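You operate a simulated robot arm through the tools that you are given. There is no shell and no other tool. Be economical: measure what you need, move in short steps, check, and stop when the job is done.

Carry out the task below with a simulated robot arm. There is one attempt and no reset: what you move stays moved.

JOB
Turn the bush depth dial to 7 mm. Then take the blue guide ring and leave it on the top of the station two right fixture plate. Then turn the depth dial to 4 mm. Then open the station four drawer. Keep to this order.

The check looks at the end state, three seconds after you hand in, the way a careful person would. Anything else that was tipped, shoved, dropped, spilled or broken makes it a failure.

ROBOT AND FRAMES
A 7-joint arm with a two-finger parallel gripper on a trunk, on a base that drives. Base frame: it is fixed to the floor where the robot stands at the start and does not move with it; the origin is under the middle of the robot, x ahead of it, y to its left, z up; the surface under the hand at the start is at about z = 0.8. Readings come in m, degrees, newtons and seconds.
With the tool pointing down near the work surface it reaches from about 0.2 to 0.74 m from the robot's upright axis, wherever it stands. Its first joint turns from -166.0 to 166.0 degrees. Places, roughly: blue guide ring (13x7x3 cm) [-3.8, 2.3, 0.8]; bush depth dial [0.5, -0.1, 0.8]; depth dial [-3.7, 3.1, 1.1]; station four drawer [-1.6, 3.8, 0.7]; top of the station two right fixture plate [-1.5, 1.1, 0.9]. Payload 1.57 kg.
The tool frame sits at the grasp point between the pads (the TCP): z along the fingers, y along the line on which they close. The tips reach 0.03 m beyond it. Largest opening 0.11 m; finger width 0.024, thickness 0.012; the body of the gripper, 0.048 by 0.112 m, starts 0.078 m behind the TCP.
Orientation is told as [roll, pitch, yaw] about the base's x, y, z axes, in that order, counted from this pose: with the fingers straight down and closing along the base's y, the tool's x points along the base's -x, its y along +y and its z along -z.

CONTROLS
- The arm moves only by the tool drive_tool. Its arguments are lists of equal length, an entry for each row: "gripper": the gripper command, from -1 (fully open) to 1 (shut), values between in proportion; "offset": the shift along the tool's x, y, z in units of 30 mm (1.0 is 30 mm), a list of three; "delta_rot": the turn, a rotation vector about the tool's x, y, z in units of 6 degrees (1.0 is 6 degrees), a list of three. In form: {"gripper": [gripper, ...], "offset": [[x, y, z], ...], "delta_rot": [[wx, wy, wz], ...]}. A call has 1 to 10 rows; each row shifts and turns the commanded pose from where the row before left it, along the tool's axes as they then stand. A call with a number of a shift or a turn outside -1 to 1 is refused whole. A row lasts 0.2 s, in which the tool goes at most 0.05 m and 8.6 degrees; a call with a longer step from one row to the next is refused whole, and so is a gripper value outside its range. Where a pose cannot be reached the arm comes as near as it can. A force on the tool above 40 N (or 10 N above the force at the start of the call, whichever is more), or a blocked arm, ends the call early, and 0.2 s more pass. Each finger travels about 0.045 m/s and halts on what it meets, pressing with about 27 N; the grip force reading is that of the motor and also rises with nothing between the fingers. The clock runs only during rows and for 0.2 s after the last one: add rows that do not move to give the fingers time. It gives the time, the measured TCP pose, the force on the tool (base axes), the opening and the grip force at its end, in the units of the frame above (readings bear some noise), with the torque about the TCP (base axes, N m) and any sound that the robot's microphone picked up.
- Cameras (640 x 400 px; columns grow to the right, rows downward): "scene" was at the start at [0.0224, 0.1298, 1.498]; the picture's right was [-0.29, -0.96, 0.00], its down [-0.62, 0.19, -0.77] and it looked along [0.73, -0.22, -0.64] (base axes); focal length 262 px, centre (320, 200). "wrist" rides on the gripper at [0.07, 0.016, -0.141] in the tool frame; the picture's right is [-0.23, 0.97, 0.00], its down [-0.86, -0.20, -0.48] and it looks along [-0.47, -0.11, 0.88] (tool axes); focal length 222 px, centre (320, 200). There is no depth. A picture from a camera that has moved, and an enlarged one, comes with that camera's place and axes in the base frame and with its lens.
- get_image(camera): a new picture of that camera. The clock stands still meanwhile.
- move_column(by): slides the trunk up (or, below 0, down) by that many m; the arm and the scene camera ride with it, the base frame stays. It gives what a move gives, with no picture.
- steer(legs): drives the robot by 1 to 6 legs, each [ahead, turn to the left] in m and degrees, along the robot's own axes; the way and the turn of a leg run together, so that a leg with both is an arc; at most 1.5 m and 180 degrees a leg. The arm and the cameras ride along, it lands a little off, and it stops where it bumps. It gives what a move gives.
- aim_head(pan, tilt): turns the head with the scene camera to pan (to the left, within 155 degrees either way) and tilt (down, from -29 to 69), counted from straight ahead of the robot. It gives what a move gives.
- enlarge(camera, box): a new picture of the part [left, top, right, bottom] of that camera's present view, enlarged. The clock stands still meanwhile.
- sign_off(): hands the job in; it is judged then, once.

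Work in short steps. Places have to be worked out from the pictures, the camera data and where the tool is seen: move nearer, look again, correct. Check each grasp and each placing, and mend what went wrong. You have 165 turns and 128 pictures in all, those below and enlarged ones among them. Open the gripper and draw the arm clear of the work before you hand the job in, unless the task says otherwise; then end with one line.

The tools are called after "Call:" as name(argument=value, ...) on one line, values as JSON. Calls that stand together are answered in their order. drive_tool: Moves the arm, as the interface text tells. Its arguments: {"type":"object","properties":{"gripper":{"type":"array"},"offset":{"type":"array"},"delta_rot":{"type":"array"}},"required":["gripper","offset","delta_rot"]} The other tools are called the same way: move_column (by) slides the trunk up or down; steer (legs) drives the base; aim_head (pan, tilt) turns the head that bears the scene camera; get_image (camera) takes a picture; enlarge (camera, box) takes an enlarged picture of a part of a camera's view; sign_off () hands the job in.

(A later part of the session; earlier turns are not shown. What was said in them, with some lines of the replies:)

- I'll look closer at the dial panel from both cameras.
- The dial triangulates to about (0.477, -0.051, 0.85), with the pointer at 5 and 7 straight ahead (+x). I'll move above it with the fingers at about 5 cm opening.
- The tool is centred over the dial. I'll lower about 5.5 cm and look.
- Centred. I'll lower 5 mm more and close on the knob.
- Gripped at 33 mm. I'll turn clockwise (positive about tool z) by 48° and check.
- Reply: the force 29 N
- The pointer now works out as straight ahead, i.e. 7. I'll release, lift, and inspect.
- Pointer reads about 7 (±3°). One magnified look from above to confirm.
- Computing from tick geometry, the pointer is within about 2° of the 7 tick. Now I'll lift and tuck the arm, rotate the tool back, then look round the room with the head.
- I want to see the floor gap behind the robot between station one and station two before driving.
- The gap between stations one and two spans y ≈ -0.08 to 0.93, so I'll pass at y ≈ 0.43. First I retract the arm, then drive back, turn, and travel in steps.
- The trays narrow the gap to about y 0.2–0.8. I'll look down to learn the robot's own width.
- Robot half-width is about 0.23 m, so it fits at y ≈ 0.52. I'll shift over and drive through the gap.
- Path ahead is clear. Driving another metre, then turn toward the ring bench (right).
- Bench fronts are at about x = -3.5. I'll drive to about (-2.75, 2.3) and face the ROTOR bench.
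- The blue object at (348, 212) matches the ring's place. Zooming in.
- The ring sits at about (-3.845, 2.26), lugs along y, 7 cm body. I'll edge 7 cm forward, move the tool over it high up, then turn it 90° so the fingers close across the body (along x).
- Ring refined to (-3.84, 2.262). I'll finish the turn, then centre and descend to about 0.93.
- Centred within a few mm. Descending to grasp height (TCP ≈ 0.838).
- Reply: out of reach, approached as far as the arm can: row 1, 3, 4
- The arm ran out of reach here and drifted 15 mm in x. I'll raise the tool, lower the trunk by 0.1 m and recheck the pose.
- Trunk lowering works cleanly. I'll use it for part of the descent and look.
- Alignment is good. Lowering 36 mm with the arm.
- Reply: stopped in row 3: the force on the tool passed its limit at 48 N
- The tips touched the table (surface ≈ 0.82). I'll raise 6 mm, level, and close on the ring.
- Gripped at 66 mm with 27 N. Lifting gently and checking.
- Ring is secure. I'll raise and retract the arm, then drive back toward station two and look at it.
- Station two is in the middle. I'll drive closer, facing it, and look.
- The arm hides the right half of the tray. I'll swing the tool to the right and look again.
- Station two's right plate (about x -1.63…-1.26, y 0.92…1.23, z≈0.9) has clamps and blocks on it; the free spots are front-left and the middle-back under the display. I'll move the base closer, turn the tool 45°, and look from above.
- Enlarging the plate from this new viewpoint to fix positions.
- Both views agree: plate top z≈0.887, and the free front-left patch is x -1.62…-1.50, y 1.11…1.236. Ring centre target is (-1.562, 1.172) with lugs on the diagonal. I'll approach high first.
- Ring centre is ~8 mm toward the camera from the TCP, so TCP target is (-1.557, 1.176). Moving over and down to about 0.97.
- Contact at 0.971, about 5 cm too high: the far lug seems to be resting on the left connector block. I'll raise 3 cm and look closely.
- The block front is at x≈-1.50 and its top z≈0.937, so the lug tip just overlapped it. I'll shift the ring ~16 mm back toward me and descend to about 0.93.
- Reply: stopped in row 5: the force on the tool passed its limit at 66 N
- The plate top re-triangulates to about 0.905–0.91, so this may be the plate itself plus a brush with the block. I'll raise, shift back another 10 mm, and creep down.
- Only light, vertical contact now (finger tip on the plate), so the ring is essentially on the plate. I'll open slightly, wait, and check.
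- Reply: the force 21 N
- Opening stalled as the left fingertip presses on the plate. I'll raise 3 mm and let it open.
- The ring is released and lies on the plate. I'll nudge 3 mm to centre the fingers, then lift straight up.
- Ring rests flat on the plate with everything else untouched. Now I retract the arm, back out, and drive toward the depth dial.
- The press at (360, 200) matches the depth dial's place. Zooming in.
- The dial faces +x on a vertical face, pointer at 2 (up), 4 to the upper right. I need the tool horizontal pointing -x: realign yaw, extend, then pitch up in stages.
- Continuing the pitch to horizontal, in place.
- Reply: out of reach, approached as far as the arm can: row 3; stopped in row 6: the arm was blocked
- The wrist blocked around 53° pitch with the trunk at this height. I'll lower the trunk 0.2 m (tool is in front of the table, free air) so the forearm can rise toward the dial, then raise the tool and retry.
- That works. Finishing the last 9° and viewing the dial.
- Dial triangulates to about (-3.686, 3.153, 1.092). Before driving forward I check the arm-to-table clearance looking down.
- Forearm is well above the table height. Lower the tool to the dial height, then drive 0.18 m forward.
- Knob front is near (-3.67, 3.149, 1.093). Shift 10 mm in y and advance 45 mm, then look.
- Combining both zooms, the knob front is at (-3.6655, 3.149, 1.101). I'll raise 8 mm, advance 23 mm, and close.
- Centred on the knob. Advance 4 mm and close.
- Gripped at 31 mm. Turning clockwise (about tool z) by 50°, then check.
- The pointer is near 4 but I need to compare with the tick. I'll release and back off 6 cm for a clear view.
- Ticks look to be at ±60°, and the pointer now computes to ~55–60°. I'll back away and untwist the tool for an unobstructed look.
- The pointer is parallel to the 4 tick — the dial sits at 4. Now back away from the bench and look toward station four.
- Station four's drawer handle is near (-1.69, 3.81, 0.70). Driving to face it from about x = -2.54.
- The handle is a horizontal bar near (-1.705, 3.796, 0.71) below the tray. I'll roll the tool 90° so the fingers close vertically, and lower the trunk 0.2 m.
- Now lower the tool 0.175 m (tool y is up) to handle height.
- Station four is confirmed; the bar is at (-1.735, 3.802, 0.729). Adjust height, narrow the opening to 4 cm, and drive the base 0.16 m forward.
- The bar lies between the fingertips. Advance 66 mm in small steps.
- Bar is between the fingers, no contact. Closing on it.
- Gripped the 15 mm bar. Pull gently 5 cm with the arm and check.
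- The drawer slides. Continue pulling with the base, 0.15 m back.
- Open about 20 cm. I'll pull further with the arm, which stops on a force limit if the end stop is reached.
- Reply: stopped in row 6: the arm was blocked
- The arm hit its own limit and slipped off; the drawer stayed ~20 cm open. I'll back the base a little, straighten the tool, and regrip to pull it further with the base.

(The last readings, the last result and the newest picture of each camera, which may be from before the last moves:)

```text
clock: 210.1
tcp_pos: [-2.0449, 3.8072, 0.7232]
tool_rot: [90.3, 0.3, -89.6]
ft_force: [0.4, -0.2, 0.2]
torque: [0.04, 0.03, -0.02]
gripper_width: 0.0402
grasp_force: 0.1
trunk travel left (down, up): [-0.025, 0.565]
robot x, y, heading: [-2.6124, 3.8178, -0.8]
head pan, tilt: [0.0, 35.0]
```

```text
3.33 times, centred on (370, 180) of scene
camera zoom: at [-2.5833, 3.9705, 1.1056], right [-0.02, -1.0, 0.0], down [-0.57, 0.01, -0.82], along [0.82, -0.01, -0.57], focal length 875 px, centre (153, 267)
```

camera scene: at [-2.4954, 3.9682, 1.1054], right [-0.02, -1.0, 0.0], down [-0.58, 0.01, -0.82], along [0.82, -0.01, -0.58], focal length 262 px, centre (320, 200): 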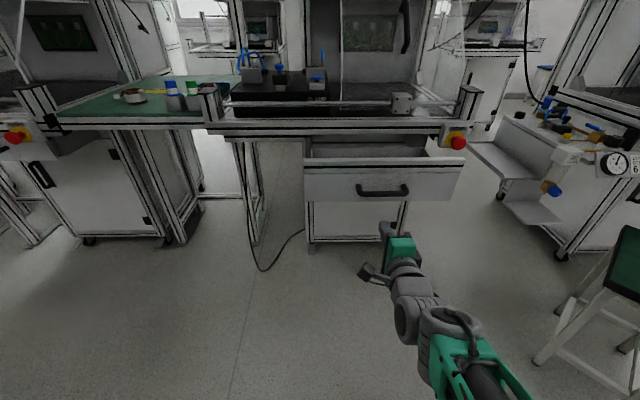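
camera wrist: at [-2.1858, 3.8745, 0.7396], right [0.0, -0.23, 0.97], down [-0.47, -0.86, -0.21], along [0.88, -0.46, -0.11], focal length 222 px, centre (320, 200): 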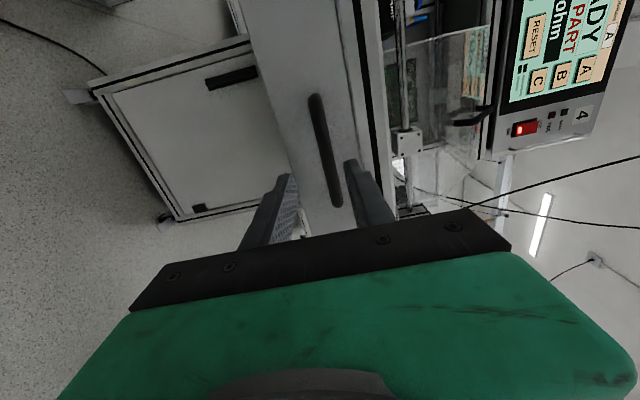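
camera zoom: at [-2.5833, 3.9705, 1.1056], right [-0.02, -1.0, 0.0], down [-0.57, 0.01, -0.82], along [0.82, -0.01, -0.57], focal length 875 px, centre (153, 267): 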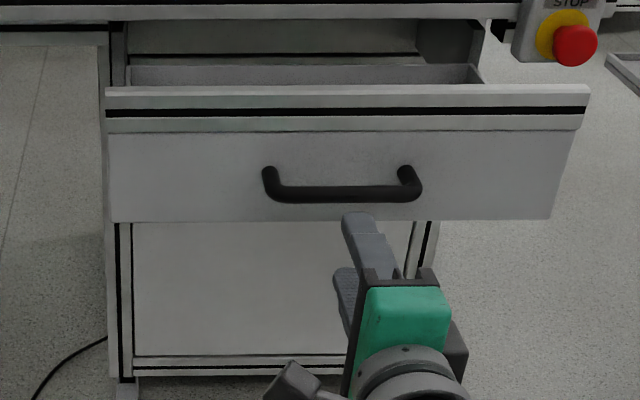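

Bar is now at x≈-1.94, z≈0.73. Advancing 95 mm and regripping.

Call:
drive_tool(gripper=[0.27, 0.27, 0.27, 0.27, 0.27], offset=[[-0.2, 0.2, 0.7], [0, 0, 0.7], [0, 0, 0.7], [0, 0, 0.6], [0, 0, 0.4]], delta_rot=[[0, 0, 0], [0, 0, 0], [0, 0, 0], [0, 0, 0], [0, 0, 0]])

Call:
enlarge(camera="wrist", box=[230, 70, 450, 230])

Call:
drive_tool(gripper=[0.5, 0.8, 1, 1, 1], offset=[[0, 0, 0], [0, 0, 0], [0, 0, 0], [0, 0, 0], [0, 0, 0]], delta_rot=[[0, 0, 0], [0, 0, 0], [0, 0, 0], [0, 0, 0], [0, 0, 0]])

```text
clock: 211.2
tcp_pos: [-1.9514, 3.8018, 0.7269]
tool_rot: [90.2, 0.3, -89.5]
ft_force: [-0.1, 0.0, -0.2]
torque: [0.02, 0.01, 0.0]
gripper_width: 0.0403
grasp_force: 0.1
trunk travel left (down, up): [-0.025, 0.565]
robot x, y, heading: [-2.6166, 3.8184, -0.9]
head pan, tilt: [0.0, 35.0]
```

```text
2.50 times, centred on (340, 150) of wrist
camera zoom: at [-2.0934, 3.8683, 0.7448], right [0.0, -0.23, 0.97], down [-0.47, -0.86, -0.21], along [0.88, -0.46, -0.11], focal length 555 px, centre (270, 325)
```

zoom: 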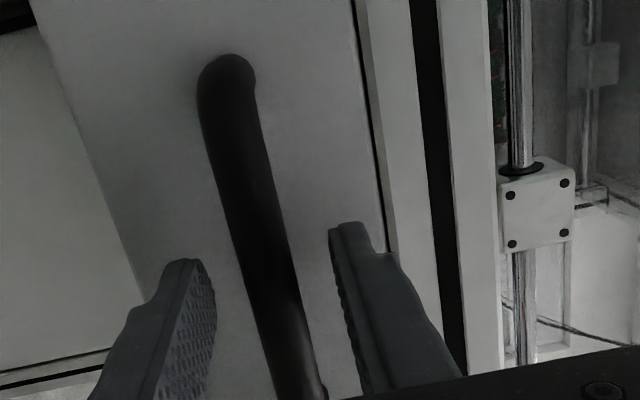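

```text
clock: 212.4
tcp_pos: [-1.9529, 3.8012, 0.7298]
tool_rot: [90.4, 0.3, -89.6]
ft_force: [1.4, -0.4, 8.9]
torque: [-0.41, -0.04, 0.0]
gripper_width: 0.0146
grasp_force: 30.9
trunk travel left (down, up): [-0.025, 0.565]
robot x, y, heading: [-2.6146, 3.8192, -0.7]
head pan, tilt: [0.0, 35.0]
```

Gripped again. A short 3 cm pull with the arm to see whether the drawer still has travel.

Call:
drive_tool(gripper=[1, 1, 1, 1], offset=[[0, 0, -0.2], [0, 0, -0.3], [0, 0, -0.3], [0, 0, -0.3]], delta_rot=[[0, 0, 0], [0, 0, 0], [0, 0, 0], [0, 0, 0]])

Call:
enlarge(camera="scene", box=[290, 120, 450, 240])

```text
clock: 213.4
tcp_pos: [-1.9836, 3.8, 0.7228]
tool_rot: [89.6, 0.4, -89.7]
ft_force: [0.2, 0.0, 0.2]
torque: [0.03, -0.01, 0.03]
gripper_width: 0.0001
grasp_force: 21.6
trunk travel left (down, up): [-0.025, 0.565]
robot x, y, heading: [-2.6186, 3.8139, -0.5]
head pan, tilt: [0.0, 35.0]
```

```text
3.33 times, centred on (370, 180) of scene
camera zoom: at [-2.5834, 3.9705, 1.1053], right [-0.02, -1.0, 0.0], down [-0.57, 0.01, -0.82], along [0.82, -0.01, -0.57], focal length 875 px, centre (153, 267)
```

zoom: 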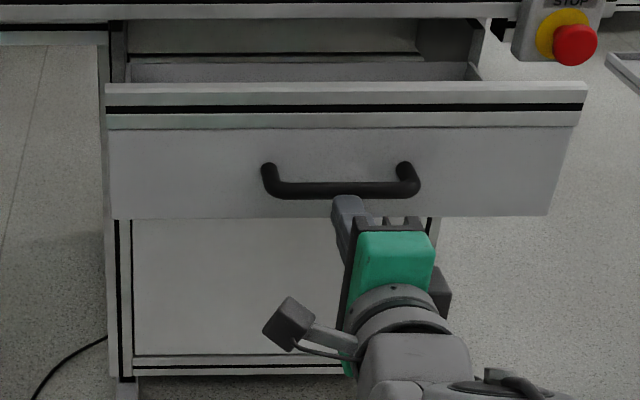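

The drawer is at its end stop (full ~20 cm travel); the fingers slid off the bar. Back the base away, open the gripper, and check everything.

Call:
steer(legs=[[-0.3, 0]])

Call:
drive_tool(gripper=[0, -0.5, -1, -1, -1], offset=[[0, 0.5, 0], [0, 0.5, 0], [0, 0.5, 0], [0, 0.5, 0], [0, 0, 0]], delta_rot=[[0, 0, 0], [0, 0, 0], [0, 0, 0], [0, 0, 0], [0, 0, 0]])

Call:
get_image(camera="scene")

Call:
aim_head(pan=-60, tilt=15)

Call:
get_image(camera="scene")

```text
clock: 215.5
tcp_pos: [-2.2876, 3.8061, 0.7295]
tool_rot: [90.2, 0.4, -89.5]
ft_force: [0.0, -0.2, -0.6]
torque: [0.05, -0.01, 0.02]
gripper_width: 0.0
grasp_force: 21.1
trunk travel left (down, up): [-0.025, 0.565]
robot x, y, heading: [-2.9166, 3.823, -0.7]
head pan, tilt: [0.0, 35.0]
```

```text
clock: 216.7
tcp_pos: [-2.2877, 3.8058, 0.7891]
tool_rot: [90.2, 0.4, -89.4]
ft_force: [-0.1, -0.2, -0.4]
torque: [0.01, 0.03, 0.0]
gripper_width: 0.1
grasp_force: 0.2
trunk travel left (down, up): [-0.025, 0.565]
robot x, y, heading: [-2.918, 3.8202, -0.6]
head pan, tilt: [0.0, 35.0]
```

```text
24 pictures are left
camera scene: at [-2.888, 3.9753, 1.1056], right [-0.01, -1.0, 0.0], down [-0.57, 0.01, -0.82], along [0.82, -0.01, -0.57], focal length 262 px, centre (320, 200)
```

scene: 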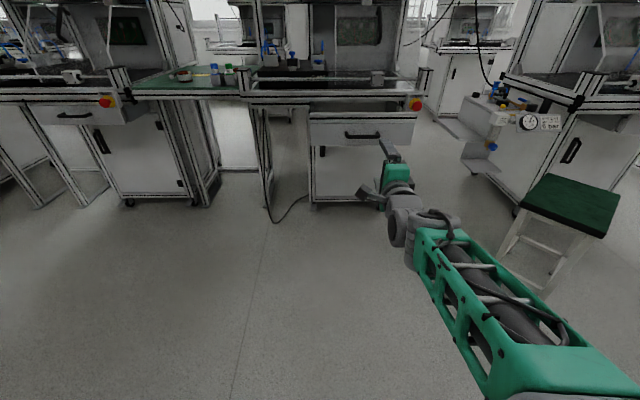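

```text
clock: 218.0
tcp_pos: [-2.288, 3.806, 0.7896]
tool_rot: [90.2, 0.3, -89.5]
ft_force: [0.3, 0.2, -0.1]
torque: [-0.03, 0.0, 0.03]
gripper_width: 0.1101
grasp_force: 0.1
trunk travel left (down, up): [-0.025, 0.565]
robot x, y, heading: [-2.9194, 3.8206, -0.8]
head pan, tilt: [-60.0, 15.0]
```

```text
23 pictures are left
camera scene: at [-2.9305, 3.895, 1.1376], right [-0.87, -0.49, 0.0], down [-0.13, 0.23, -0.97], along [0.47, -0.84, -0.26], focal length 262 px, centre (320, 200)
```

scene: 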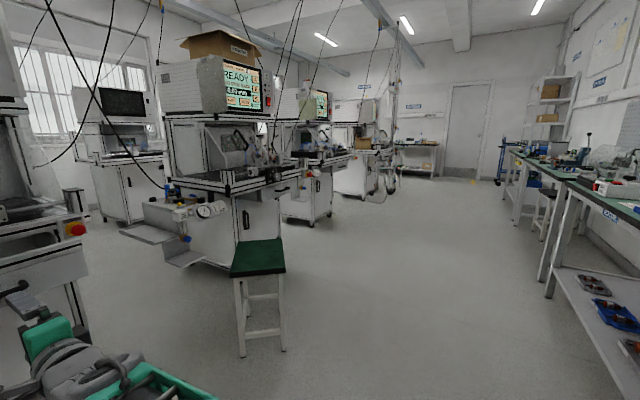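

Drawer four stands open, everything around is upright, the gripper is open and clear. Handing in.

Call:
sign_off()

```text
The job is handed in.
```

I did all four steps in order: the bush depth dial is at 7 mm, the blue guide ring lies flat on top of the station two right fixture plate, the depth dial is at 4 mm, and the station four drawer is pulled out about 20 cm to what appears to be its end stop.
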